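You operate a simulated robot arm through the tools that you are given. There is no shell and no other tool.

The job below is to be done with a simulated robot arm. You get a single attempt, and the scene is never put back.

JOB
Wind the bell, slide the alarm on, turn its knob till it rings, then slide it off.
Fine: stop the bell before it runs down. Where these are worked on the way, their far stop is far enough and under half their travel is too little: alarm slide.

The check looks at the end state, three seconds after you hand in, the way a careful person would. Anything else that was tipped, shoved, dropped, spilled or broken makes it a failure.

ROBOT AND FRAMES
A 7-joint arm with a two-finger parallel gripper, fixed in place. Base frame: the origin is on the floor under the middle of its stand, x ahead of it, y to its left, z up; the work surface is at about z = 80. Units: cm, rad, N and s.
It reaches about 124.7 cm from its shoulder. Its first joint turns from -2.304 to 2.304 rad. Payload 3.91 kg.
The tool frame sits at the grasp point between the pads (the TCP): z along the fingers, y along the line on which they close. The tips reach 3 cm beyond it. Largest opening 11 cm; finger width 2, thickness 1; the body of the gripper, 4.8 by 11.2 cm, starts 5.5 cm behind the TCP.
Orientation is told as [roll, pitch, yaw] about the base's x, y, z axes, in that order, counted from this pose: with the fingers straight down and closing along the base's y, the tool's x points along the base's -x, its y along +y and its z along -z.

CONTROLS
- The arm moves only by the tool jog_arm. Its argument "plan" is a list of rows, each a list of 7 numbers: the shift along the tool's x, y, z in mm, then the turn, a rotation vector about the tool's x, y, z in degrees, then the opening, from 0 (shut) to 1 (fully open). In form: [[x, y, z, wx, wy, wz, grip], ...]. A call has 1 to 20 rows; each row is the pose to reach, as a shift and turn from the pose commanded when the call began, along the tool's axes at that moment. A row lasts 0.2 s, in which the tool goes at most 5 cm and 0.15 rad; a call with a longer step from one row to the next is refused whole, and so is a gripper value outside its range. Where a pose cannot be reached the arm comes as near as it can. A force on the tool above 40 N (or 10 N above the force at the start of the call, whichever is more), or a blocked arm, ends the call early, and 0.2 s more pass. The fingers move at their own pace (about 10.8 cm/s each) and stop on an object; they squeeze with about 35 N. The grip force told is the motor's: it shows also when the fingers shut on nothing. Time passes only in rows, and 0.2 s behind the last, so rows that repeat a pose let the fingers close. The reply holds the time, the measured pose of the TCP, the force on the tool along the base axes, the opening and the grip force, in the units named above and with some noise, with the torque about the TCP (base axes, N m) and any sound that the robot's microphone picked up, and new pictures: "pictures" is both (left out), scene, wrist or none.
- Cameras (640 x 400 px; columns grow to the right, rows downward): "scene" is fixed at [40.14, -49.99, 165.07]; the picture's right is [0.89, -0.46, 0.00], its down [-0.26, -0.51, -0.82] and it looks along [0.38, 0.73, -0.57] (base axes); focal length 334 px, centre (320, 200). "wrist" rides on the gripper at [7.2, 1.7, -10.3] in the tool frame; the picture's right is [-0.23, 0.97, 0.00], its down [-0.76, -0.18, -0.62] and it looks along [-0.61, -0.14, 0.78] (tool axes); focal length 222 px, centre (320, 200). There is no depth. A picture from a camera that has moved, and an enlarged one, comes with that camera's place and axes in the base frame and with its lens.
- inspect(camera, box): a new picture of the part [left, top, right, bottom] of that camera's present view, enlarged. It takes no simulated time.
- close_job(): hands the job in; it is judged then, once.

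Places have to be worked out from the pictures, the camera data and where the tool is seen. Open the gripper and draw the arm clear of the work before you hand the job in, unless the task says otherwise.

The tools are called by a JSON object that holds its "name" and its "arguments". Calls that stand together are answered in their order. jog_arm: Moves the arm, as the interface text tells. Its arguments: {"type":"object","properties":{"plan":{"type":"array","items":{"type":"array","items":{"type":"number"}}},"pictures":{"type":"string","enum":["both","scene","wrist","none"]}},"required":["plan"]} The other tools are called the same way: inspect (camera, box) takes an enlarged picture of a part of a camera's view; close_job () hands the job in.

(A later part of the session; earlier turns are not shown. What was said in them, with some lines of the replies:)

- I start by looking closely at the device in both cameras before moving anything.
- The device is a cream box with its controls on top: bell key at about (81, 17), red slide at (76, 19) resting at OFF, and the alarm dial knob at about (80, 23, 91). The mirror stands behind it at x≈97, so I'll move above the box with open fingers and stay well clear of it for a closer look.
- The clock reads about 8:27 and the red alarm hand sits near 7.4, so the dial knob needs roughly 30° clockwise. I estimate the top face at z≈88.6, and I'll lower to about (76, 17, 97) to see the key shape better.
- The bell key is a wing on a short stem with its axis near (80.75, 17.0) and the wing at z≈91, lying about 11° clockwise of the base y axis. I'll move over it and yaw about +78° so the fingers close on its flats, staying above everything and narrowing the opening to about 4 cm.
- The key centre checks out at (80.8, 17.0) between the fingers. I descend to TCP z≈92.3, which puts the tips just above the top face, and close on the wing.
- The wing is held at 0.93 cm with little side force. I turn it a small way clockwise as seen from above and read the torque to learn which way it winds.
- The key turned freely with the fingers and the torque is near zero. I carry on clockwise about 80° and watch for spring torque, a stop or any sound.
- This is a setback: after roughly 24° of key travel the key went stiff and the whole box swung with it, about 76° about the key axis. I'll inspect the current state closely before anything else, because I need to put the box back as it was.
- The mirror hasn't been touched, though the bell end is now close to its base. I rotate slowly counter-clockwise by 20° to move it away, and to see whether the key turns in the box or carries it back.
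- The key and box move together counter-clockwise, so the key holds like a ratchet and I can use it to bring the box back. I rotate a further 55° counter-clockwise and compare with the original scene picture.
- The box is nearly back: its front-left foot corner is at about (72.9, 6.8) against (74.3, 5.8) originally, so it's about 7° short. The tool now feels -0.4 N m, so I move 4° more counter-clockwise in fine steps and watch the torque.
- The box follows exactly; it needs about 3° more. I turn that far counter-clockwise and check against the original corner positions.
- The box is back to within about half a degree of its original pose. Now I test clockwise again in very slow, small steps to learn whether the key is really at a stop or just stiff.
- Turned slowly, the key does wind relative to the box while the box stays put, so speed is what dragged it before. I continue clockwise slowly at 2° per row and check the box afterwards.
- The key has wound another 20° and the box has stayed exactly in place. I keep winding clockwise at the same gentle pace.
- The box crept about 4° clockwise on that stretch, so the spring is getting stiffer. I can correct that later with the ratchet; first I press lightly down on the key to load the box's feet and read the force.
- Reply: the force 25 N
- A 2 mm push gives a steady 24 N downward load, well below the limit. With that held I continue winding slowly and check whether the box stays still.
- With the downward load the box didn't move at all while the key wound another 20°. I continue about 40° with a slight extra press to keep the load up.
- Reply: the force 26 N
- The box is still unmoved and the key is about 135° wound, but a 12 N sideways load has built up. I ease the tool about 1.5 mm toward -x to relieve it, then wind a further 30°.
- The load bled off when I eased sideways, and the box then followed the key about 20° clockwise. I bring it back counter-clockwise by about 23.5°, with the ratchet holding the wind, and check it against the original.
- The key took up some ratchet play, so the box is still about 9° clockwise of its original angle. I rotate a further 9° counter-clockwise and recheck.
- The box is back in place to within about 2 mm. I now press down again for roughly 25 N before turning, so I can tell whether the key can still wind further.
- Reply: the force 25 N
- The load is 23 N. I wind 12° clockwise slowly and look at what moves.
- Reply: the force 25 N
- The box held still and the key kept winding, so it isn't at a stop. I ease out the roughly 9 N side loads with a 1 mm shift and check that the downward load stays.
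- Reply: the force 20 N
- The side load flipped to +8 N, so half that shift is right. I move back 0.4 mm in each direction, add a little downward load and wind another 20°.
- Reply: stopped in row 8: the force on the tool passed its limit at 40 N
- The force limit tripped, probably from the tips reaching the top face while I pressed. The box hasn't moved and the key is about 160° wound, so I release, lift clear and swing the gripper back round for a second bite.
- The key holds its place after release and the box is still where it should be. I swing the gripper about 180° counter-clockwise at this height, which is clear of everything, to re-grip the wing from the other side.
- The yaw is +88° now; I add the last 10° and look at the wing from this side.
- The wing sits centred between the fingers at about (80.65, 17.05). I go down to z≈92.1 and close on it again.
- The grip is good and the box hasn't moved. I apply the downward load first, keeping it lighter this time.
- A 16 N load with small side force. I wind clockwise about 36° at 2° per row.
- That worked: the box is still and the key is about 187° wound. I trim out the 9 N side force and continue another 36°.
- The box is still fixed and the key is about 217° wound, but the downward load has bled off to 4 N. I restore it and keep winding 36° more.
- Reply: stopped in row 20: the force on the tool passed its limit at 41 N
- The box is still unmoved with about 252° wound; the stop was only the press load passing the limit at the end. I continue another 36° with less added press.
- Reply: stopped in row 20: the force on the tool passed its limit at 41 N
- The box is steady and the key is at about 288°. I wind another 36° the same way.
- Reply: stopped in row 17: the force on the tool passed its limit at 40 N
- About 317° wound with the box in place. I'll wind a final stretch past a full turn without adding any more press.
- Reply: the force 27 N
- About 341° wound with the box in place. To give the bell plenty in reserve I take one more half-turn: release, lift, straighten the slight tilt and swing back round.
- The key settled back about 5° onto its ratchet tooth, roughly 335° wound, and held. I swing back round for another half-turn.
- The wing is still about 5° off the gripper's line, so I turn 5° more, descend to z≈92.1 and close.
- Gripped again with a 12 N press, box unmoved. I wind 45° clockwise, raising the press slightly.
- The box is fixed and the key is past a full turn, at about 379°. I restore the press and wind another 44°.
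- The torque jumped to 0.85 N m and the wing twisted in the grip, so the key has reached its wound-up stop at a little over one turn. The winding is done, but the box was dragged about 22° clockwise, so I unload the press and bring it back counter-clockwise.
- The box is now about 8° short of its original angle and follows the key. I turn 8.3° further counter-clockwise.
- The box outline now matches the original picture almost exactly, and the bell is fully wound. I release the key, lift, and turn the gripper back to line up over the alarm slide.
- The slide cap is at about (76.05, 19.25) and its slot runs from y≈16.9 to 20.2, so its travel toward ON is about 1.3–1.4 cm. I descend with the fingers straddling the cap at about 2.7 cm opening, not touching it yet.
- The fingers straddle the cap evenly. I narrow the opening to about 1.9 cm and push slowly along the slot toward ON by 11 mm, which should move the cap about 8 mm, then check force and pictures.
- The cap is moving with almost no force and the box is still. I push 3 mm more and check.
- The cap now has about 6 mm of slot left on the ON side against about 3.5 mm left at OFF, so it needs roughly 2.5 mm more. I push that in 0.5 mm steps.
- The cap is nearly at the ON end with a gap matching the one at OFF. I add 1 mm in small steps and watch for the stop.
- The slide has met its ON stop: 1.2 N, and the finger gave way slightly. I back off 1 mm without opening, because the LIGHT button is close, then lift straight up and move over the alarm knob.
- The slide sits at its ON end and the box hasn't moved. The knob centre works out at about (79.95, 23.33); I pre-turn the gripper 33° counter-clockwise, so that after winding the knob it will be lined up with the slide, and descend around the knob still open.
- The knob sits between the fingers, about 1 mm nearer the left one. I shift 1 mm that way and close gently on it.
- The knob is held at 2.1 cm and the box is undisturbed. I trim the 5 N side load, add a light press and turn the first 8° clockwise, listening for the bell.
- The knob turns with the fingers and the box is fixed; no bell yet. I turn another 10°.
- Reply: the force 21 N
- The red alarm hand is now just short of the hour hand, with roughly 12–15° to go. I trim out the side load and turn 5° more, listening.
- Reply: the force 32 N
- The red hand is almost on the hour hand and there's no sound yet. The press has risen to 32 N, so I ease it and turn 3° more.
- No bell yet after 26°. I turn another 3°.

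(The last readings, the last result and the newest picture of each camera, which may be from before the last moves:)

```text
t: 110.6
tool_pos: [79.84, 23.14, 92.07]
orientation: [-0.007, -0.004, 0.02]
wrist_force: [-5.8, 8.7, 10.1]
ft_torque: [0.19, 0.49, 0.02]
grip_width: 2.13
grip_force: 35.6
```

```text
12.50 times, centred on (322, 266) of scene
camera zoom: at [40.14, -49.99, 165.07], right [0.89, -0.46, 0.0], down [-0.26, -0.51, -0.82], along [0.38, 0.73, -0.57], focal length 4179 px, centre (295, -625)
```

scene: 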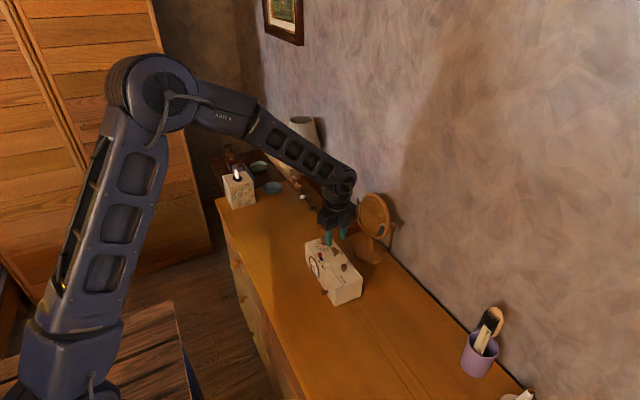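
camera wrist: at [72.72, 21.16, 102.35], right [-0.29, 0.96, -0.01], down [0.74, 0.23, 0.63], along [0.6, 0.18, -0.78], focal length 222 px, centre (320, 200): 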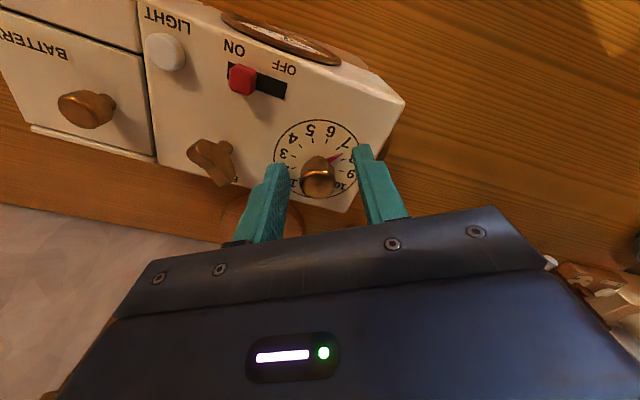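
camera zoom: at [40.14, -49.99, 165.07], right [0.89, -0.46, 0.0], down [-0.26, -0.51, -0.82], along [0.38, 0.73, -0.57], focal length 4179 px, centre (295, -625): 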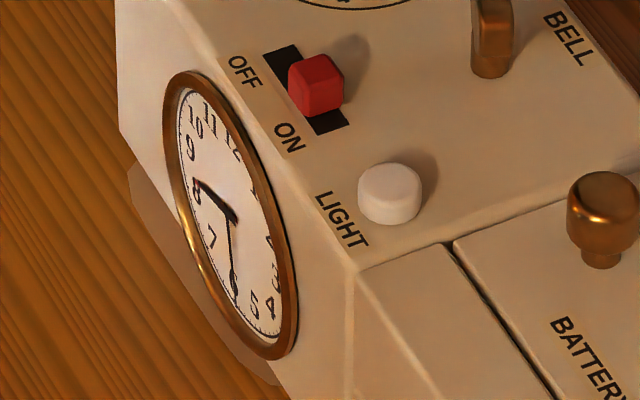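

The red hand is now hidden under the hour hand, at 29°, and it's still silent. I turn another 2° in fine steps.

{"name": "jog_arm", "arguments": {"plan": [[0.2, 0.3, 0, 0, 0, 1, 0], [0.2, 0.3, 0, 0, 0, 2, 0]], "pictures": "none"}}

```text
t: 111.2
tool_pos: [79.92, 23.18, 92.0]
orientation: [-0.004, -0.005, -0.013]
wrist_force: [-1.0, 5.3, 1.5]
ft_torque: [0.25, 0.6, 0.04]
grip_width: 2.15
grip_force: 34.9
```

Turned 31°, no bell reported yet. I go 2° more.

{"name": "jog_arm", "arguments": {"plan": [[0, 0.1, 0.3, 0, 0, 1, 0], [0, 0.2, 0.4, 0, 0, 2, 0]], "pictures": "none"}}

{"name": "inspect", "arguments": {"camera": "scene", "box": [310, 250, 334, 282]}}

{"name": "inspect", "arguments": {"camera": "wrist", "box": [230, 90, 430, 220]}}

```text
t: 111.8
tool_pos: [79.9, 23.09, 92.01]
orientation: [-0.004, -0.007, -0.048]
wrist_force: [-1.0, -1.4, 2.3]
ft_torque: [0.13, 0.61, -0.02]
grip_width: 2.13
grip_force: 35.0
```

```text
12.50 times, centred on (322, 266) of scene
camera zoom: at [40.14, -49.99, 165.07], right [0.89, -0.46, 0.0], down [-0.26, -0.51, -0.82], along [0.38, 0.73, -0.57], focal length 4179 px, centre (295, -625)
```

zoom: 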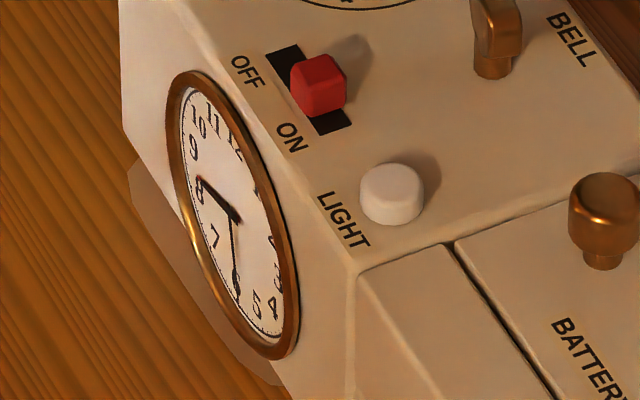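

```text
3.08 times, centred on (330, 155) of wrist
camera zoom: at [72.72, 25.34, 102.28], right [0.28, 0.96, 0.0], down [0.75, -0.21, 0.63], along [0.6, -0.18, -0.78], focal length 684 px, centre (289, 338)
```

zoom: 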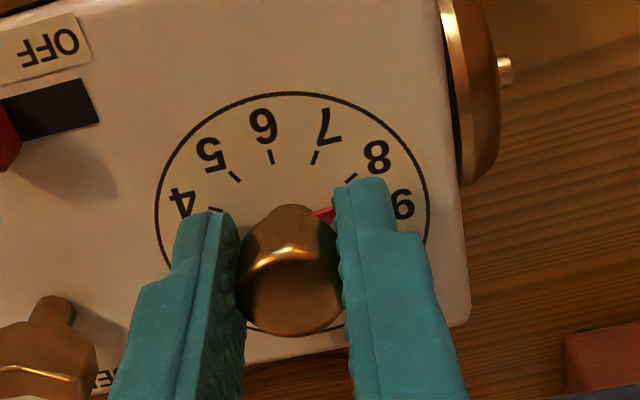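

Still silent at 33°, with the pointer near 8.4 and the box essentially still. I continue 2° at a time.

{"name": "jog_arm", "arguments": {"plan": [[0, 0, 0.4, 0, 0, 1, 0], [0, 0, 0.5, 0, 0, 2, 0]], "pictures": "none"}}

{"name": "inspect", "arguments": {"camera": "scene", "box": [310, 250, 334, 282]}}

```text
t: 112.4
tool_pos: [79.99, 23.1, 92.05]
orientation: [-0.005, -0.007, -0.084]
wrist_force: [-3.3, -5.1, 10.3]
ft_torque: [0.12, 0.4, -0.01]
grip_width: 2.13
grip_force: 35.4
```

```text
12.50 times, centred on (322, 266) of scene
camera zoom: at [40.14, -49.99, 165.07], right [0.89, -0.46, 0.0], down [-0.26, -0.51, -0.82], along [0.38, 0.73, -0.57], focal length 4179 px, centre (295, -625)
```

zoom: 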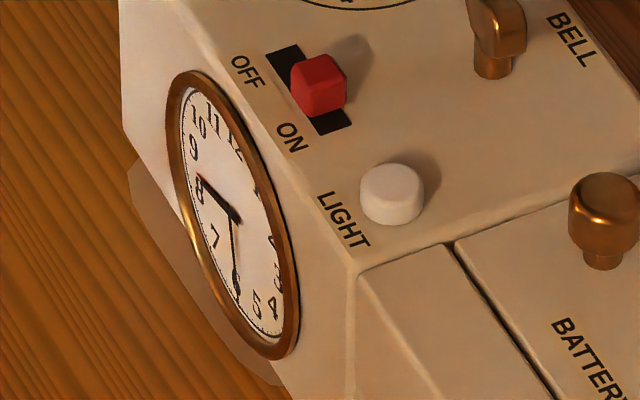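

The bell key looks as if it is slowly turning between these pictures, which could mean the spring is running. I look closely before doing anything else.

{"name": "inspect", "arguments": {"camera": "scene", "box": [320, 235, 352, 260]}}

{"name": "inspect", "arguments": {"camera": "wrist", "box": [200, 90, 440, 230]}}

```text
16.00 times, centred on (336, 248) of scene
camera zoom: at [40.14, -49.99, 165.07], right [0.89, -0.46, 0.0], down [-0.26, -0.51, -0.82], along [0.38, 0.73, -0.57], focal length 5350 px, centre (64, -560)
```

zoom: 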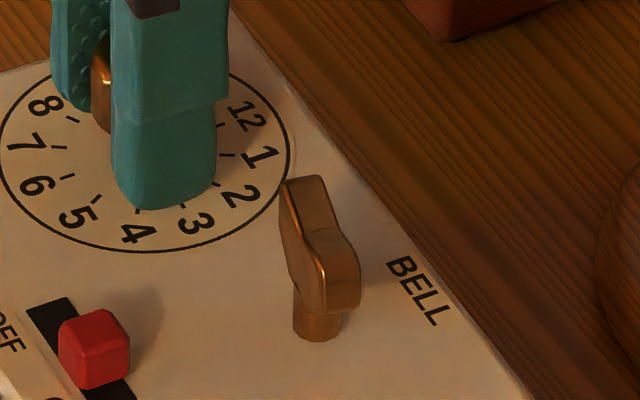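

```text
2.67 times, centred on (320, 160) of wrist
camera zoom: at [72.79, 25.59, 102.27], right [0.31, 0.95, 0.0], down [0.74, -0.24, 0.63], along [0.6, -0.2, -0.78], focal length 592 px, centre (320, 307)
```

zoom: 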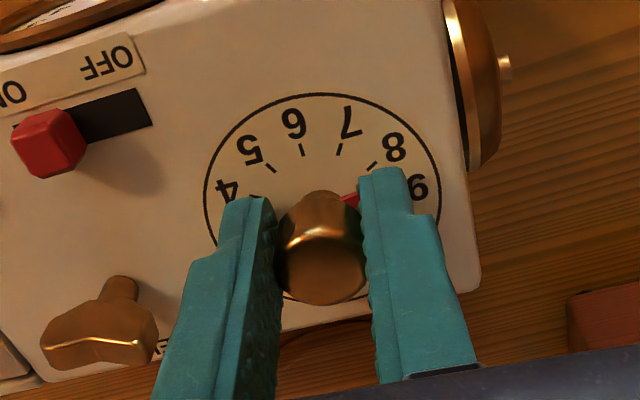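

The wing was at about -39° when I let it go and is now near -13°, so it has moved counter-clockwise, in the unwinding direction, by itself. One short still row will tell me whether it's running and whether any sound is heard.

{"name": "jog_arm", "arguments": {"plan": [[0, 0, 0, 0, 0, 0, 0]], "pictures": "none"}}

{"name": "inspect", "arguments": {"camera": "scene", "box": [320, 235, 352, 260]}}

```text
t: 112.8
tool_pos: [80.04, 23.09, 92.09]
orientation: [-0.006, -0.008, -0.086]
wrist_force: [-3.9, -5.1, 10.6]
ft_torque: [0.06, 0.2, -0.06]
grip_width: 2.15
grip_force: 34.8
```

```text
16.00 times, centred on (336, 248) of scene
camera zoom: at [40.14, -49.99, 165.07], right [0.89, -0.46, 0.0], down [-0.26, -0.51, -0.82], along [0.38, 0.73, -0.57], focal length 5350 px, centre (64, -560)
```

zoom: 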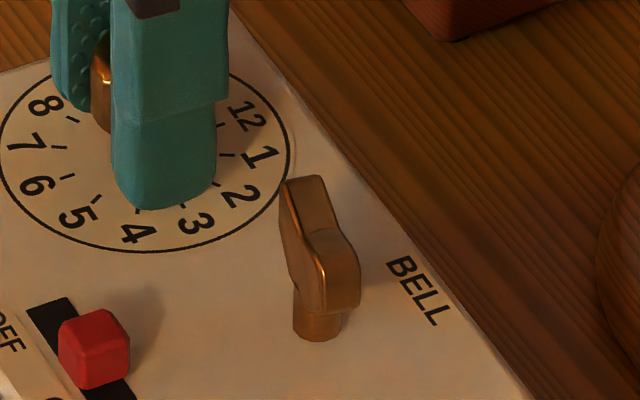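

The key did not move during the still row, so whatever turned it happened while I was turning the knob between about 29° and 34°; I may have passed through a narrow matching window. I turn the knob back 2° and look again.

{"name": "jog_arm", "arguments": {"plan": [[0, 0, 0, 0, 0, -1, 0], [0, 0, 0, 0, 0, -2, 0]], "pictures": "none"}}

{"name": "inspect", "arguments": {"camera": "scene", "box": [320, 235, 352, 260]}}

{"name": "inspect", "arguments": {"camera": "scene", "box": [310, 250, 334, 282]}}

```text
t: 113.4
tool_pos: [79.99, 23.31, 92.13]
orientation: [-0.003, -0.008, -0.049]
wrist_force: [1.2, -6.9, 17.9]
ft_torque: [0.14, 0.81, -0.03]
grip_width: 2.08
grip_force: 35.2
```

```text
16.00 times, centred on (336, 248) of scene
camera zoom: at [40.14, -49.99, 165.07], right [0.89, -0.46, 0.0], down [-0.26, -0.51, -0.82], along [0.38, 0.73, -0.57], focal length 5350 px, centre (64, -560)
```

zoom: 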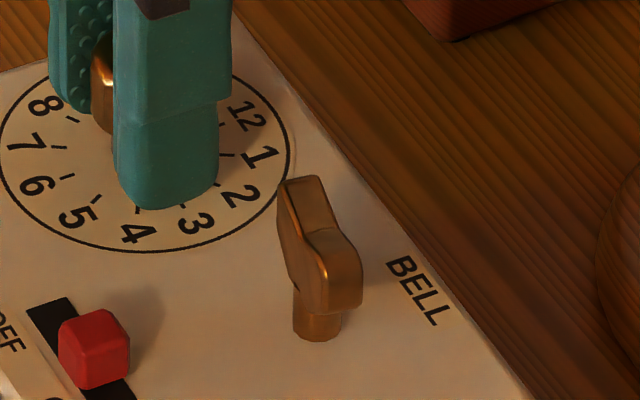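

```text
12.50 times, centred on (322, 266) of scene
camera zoom: at [40.14, -49.99, 165.07], right [0.89, -0.46, 0.0], down [-0.26, -0.51, -0.82], along [0.38, 0.73, -0.57], focal length 4179 px, centre (295, -625)
```

zoom: 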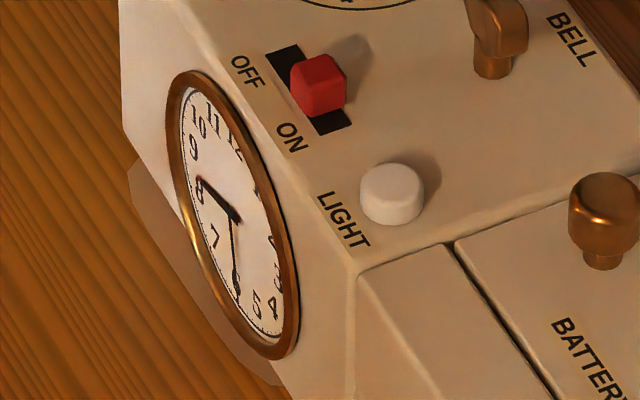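

The key moved slightly again during that turn. I hold still for two rows at this setting to see whether it's running here.

{"name": "jog_arm", "arguments": {"plan": [[0, 0, 0, 0, 0, 0, 0], [0, 0, 0, 0, 0, 0, 0]], "pictures": "none"}}

{"name": "inspect", "arguments": {"camera": "scene", "box": [320, 235, 352, 260]}}

```text
t: 114.0
tool_pos: [80.02, 23.19, 92.19]
orientation: [-0.004, -0.005, -0.048]
wrist_force: [5.9, -5.9, 20.5]
ft_torque: [0.11, -0.08, -0.01]
grip_width: 2.14
grip_force: 34.8
```

```text
16.00 times, centred on (336, 248) of scene
camera zoom: at [40.14, -49.99, 165.07], right [0.89, -0.46, 0.0], down [-0.26, -0.51, -0.82], along [0.38, 0.73, -0.57], focal length 5350 px, centre (64, -560)
```

zoom: 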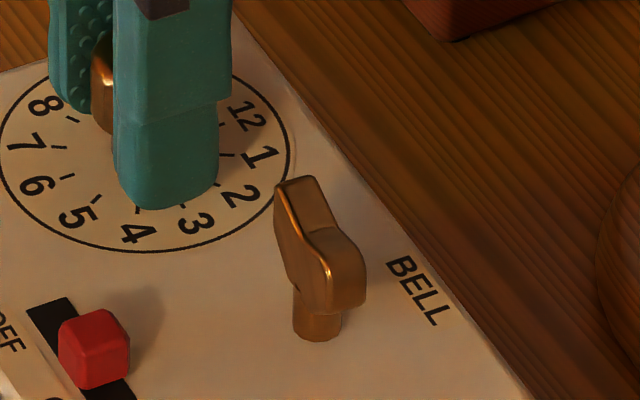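

The key advanced again while everything was still, so the bell mechanism is running at this setting of about 33°, with the alarm hand on the hour hand. I now release the knob, lift over to the slide and push it back to OFF in one quick call.

{"name": "jog_arm", "arguments": {"plan": [[0, 0, -2, 0, 0, 0, 0.4], [0, 0, -45, 0, 0, 0, 0.4], [18, -28, -50, 0, 0, 0, 0.2], [35.8, -56.3, -45, 0, 0, 0, 0.2], [35.8, -56.3, -1, 0, 0, 0, 0.2], [35.8, -56.3, -1, 0, 0, 0, 0.2], [35.9, -50, -1, 0, 0, 0, 0.2], [36, -44, -1, 0, 0, 0, 0.2], [36.2, -39, -1, 0, 0, 0, 0.2], [36.2, -38, -1, 0, 0, 0, 0.2]], "pictures": "none"}}

{"name": "inspect", "arguments": {"camera": "wrist", "box": [230, 100, 430, 230]}}

{"name": "inspect", "arguments": {"camera": "scene", "box": [310, 230, 350, 260]}}

{"name": "inspect", "arguments": {"camera": "scene", "box": [295, 230, 375, 310]}}

```text
t: 116.2
tool_pos: [76.01, 19.63, 92.11]
orientation: [-0.006, -0.005, -0.049]
wrist_force: [-1.1, -0.3, -0.3]
ft_torque: [0.0, 0.05, 0.01]
grip_width: 2.21
grip_force: 0.2
```

```text
3.08 times, centred on (330, 165) of wrist
camera zoom: at [68.88, 21.74, 102.25], right [0.28, 0.96, 0.0], down [0.75, -0.21, 0.63], along [0.6, -0.18, -0.78], focal length 684 px, centre (289, 308)
```

zoom: 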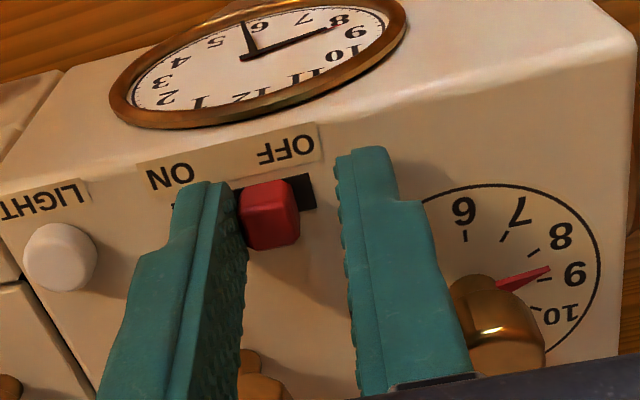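

```text
13.33 times, centred on (330, 245) of scene
camera zoom: at [40.14, -49.99, 165.07], right [0.89, -0.46, 0.0], down [-0.26, -0.51, -0.82], along [0.38, 0.73, -0.57], focal length 4458 px, centre (187, -400)
```

zoom: 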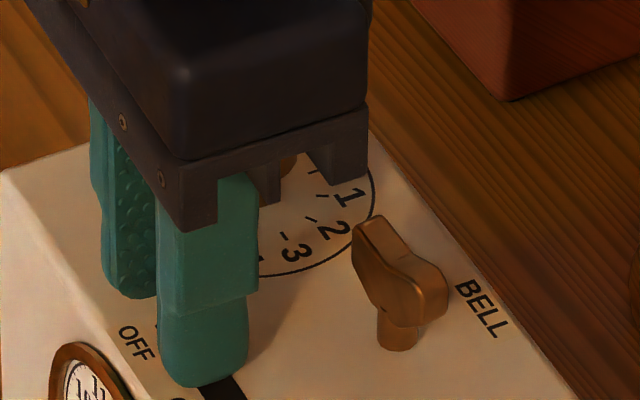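

```text
5.00 times, centred on (335, 270) of scene
camera zoom: at [40.14, -49.99, 165.07], right [0.89, -0.46, 0.0], down [-0.26, -0.51, -0.82], along [0.38, 0.73, -0.57], focal length 1672 px, centre (245, -150)
```

zoom: 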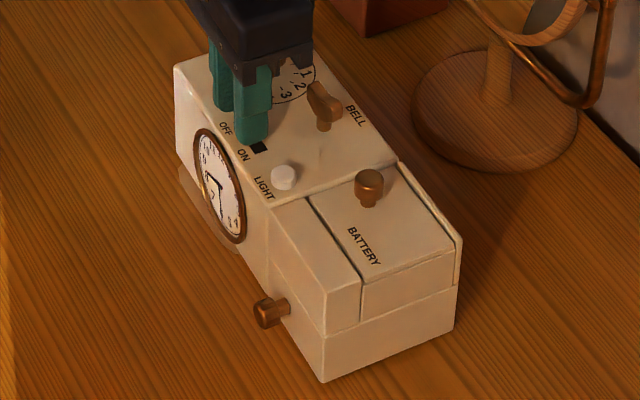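

The slide is back with the same gap at the OFF end as at the start, and the box is in place. I nudge it 0.6 mm more for certainty and check that the key has stopped turning.

{"name": "jog_arm", "arguments": {"plan": [[0, 0.3, 0, 0, 0, 0, 0.2], [0, 0.6, 0, 0, 0, 0, 0.2], [0, 0.6, 0, 0, 0, 0, 0.2]], "pictures": "none"}}

{"name": "inspect", "arguments": {"camera": "wrist", "box": [270, 110, 390, 190]}}

{"name": "inspect", "arguments": {"camera": "scene", "box": [310, 230, 350, 260]}}

```text
t: 117.0
tool_pos: [76.25, 19.77, 92.15]
orientation: [-0.004, -0.005, -0.049]
wrist_force: [-1.6, -2.5, -0.7]
ft_torque: [-0.04, 0.01, 0.01]
grip_width: 2.31
grip_force: 1.2
```

```text
5.00 times, centred on (330, 150) of wrist
camera zoom: at [68.91, 21.84, 102.31], right [0.28, 0.96, 0.0], down [0.75, -0.21, 0.63], along [0.6, -0.18, -0.78], focal length 1111 px, centre (270, 450)
```

zoom: 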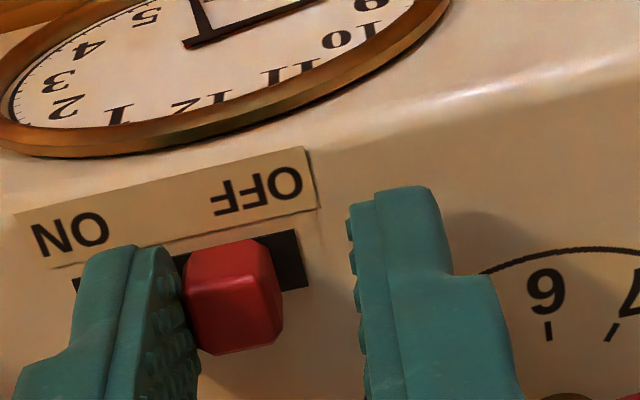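

```text
13.33 times, centred on (330, 245) of scene
camera zoom: at [40.14, -49.99, 165.07], right [0.89, -0.46, 0.0], down [-0.26, -0.51, -0.82], along [0.38, 0.73, -0.57], focal length 4458 px, centre (187, -400)
```

zoom: 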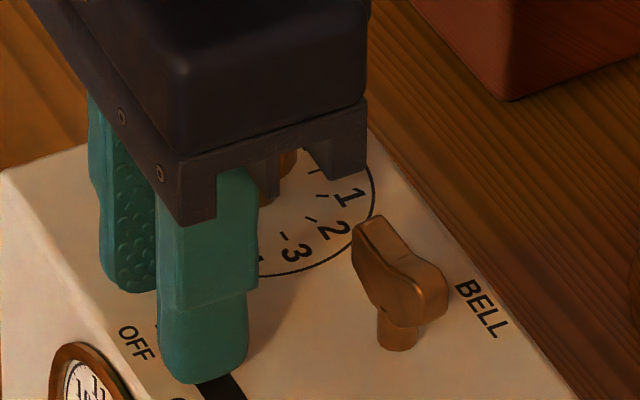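

The cap met the OFF stop at 2.5 N and the key is no longer turning, so the bell was stopped with most of its winding left. I back off 1.5 mm, lift straight up, open the gripper and draw clear toward the starting pose.

{"name": "jog_arm", "arguments": {"plan": [[0, -1.5, 0, 0, 0, 0, 0.2], [0, -2, -2, 0, 0, 0, 0.2], [0, -2, -40, 0, 0, 0, 0.2], [0, -2, -85, 0, 0, 0, 0.4], [8, -25, -125, 0, 0, 0, 0.7], [16, -50, -165, 0, 0, 0, 1], [24, -80, -200, 0, 0, 0, 1], [30, -115, -230, 0, 0, 0, 1], [30, -130, -250, 0, 0, 0, 1], [30, -130, -250, 0, 0, 0, 1]]}}

{"name": "inspect", "arguments": {"camera": "scene", "box": [295, 230, 375, 310]}}

{"name": "inspect", "arguments": {"camera": "wrist", "box": [300, 30, 460, 140]}}

{"name": "inspect", "arguments": {"camera": "scene", "box": [310, 250, 334, 282]}}

```text
t: 119.2
tool_pos: [72.26, 6.99, 117.19]
orientation: [-0.005, -0.005, -0.051]
wrist_force: [0.0, 0.4, 0.2]
ft_torque: [0.02, -0.02, 0.01]
grip_width: 11.0
grip_force: 0.0
camera wrist: at [65.05, 9.15, 127.36], right [0.27, 0.96, 0.0], down [0.75, -0.21, 0.63], along [0.6, -0.18, -0.78], focal length 222 px, centre (320, 200)
```

scene: 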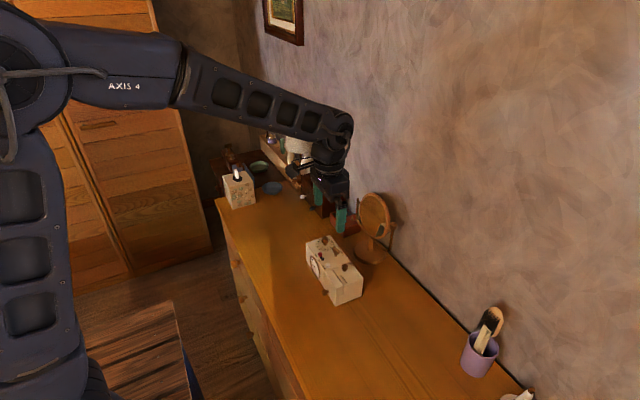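
wrist: 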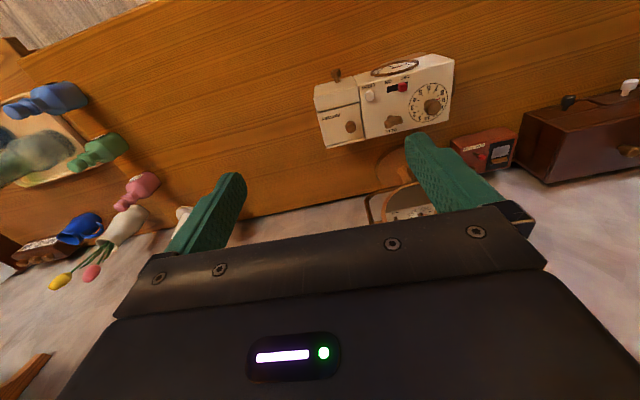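

```text
5.00 times, centred on (335, 270) of scene
camera zoom: at [40.14, -49.99, 165.07], right [0.89, -0.46, 0.0], down [-0.26, -0.51, -0.82], along [0.38, 0.73, -0.57], focal length 1672 px, centre (245, -150)
```

zoom: 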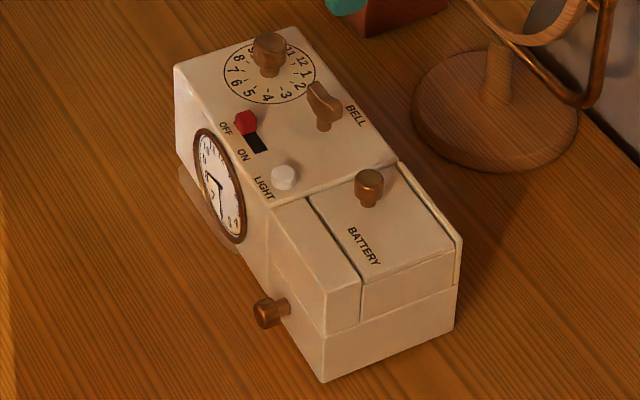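

```text
3.64 times, centred on (380, 85) of wrist
camera zoom: at [65.05, 9.15, 127.36], right [0.27, 0.96, 0.0], down [0.75, -0.21, 0.63], along [0.6, -0.18, -0.78], focal length 808 px, centre (102, 618)
```

zoom: 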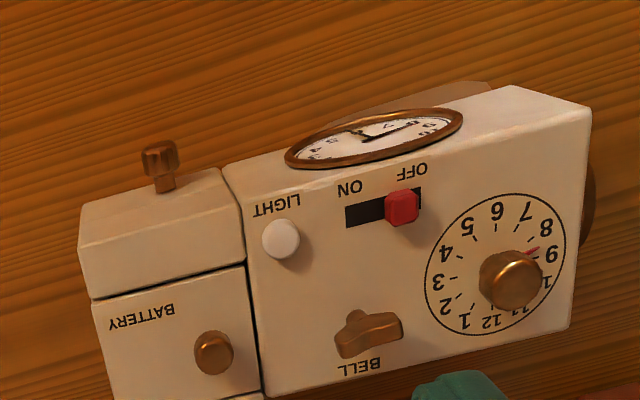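

```text
12.50 times, centred on (322, 266) of scene
camera zoom: at [40.14, -49.99, 165.07], right [0.89, -0.46, 0.0], down [-0.26, -0.51, -0.82], along [0.38, 0.73, -0.57], focal length 4179 px, centre (295, -625)
```

zoom: 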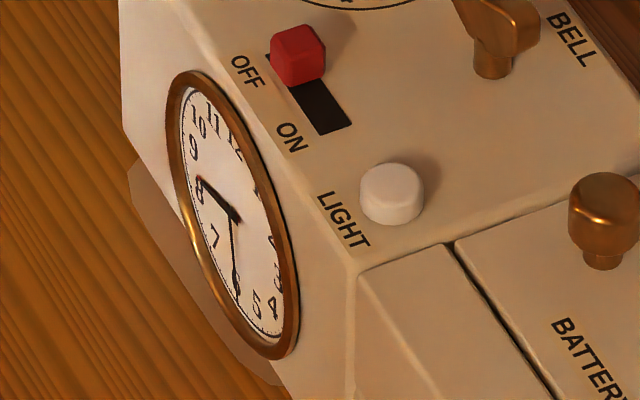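

The slide sits at OFF, the alarm hand is on the hour hand, and the key is still almost a full turn wound after running down only about 40°. The box outline matches its starting place, the mirror and the other things are untouched, and the arm is clear with the gripper open. I never got a sound report, so that it rang rests on the key unwinding only while the alarm was on and the hands matched; I hand the job in.

{"name": "close_job", "arguments": {}}

```text
The job is handed in.
```

I've handed the job in: the bell is wound, the alarm was slid on, its knob turned until the bell ran, and the slide is back at OFF. I don't have the check's result.

- **Ringing:** the microphone never reported a sound. I judged that the bell rang because the key unwound only while the alarm was on and the alarm hand lay on the hour hand. It stopped once the slide was off.
- **Bell not run down:** I wound the key a little over one turn, to its stop. It ran back only about 40° before I slid the alarm off, so nearly a full turn is left.
- **Alarm slide:** it reached its stop both ways, ON and then OFF.
- **Clock box moved:** the clock box swung around with the key several times while I was winding, once by about 76°. I turned it back each time, and in the last pictures it matched its starting place to within about 1 mm.
- **Other things:** at the widest swing the box came close to the mirror's base, but the pictures show the mirror didn't move. I saw nothing else disturbed.

The gripper is open and the arm is clear of the work.
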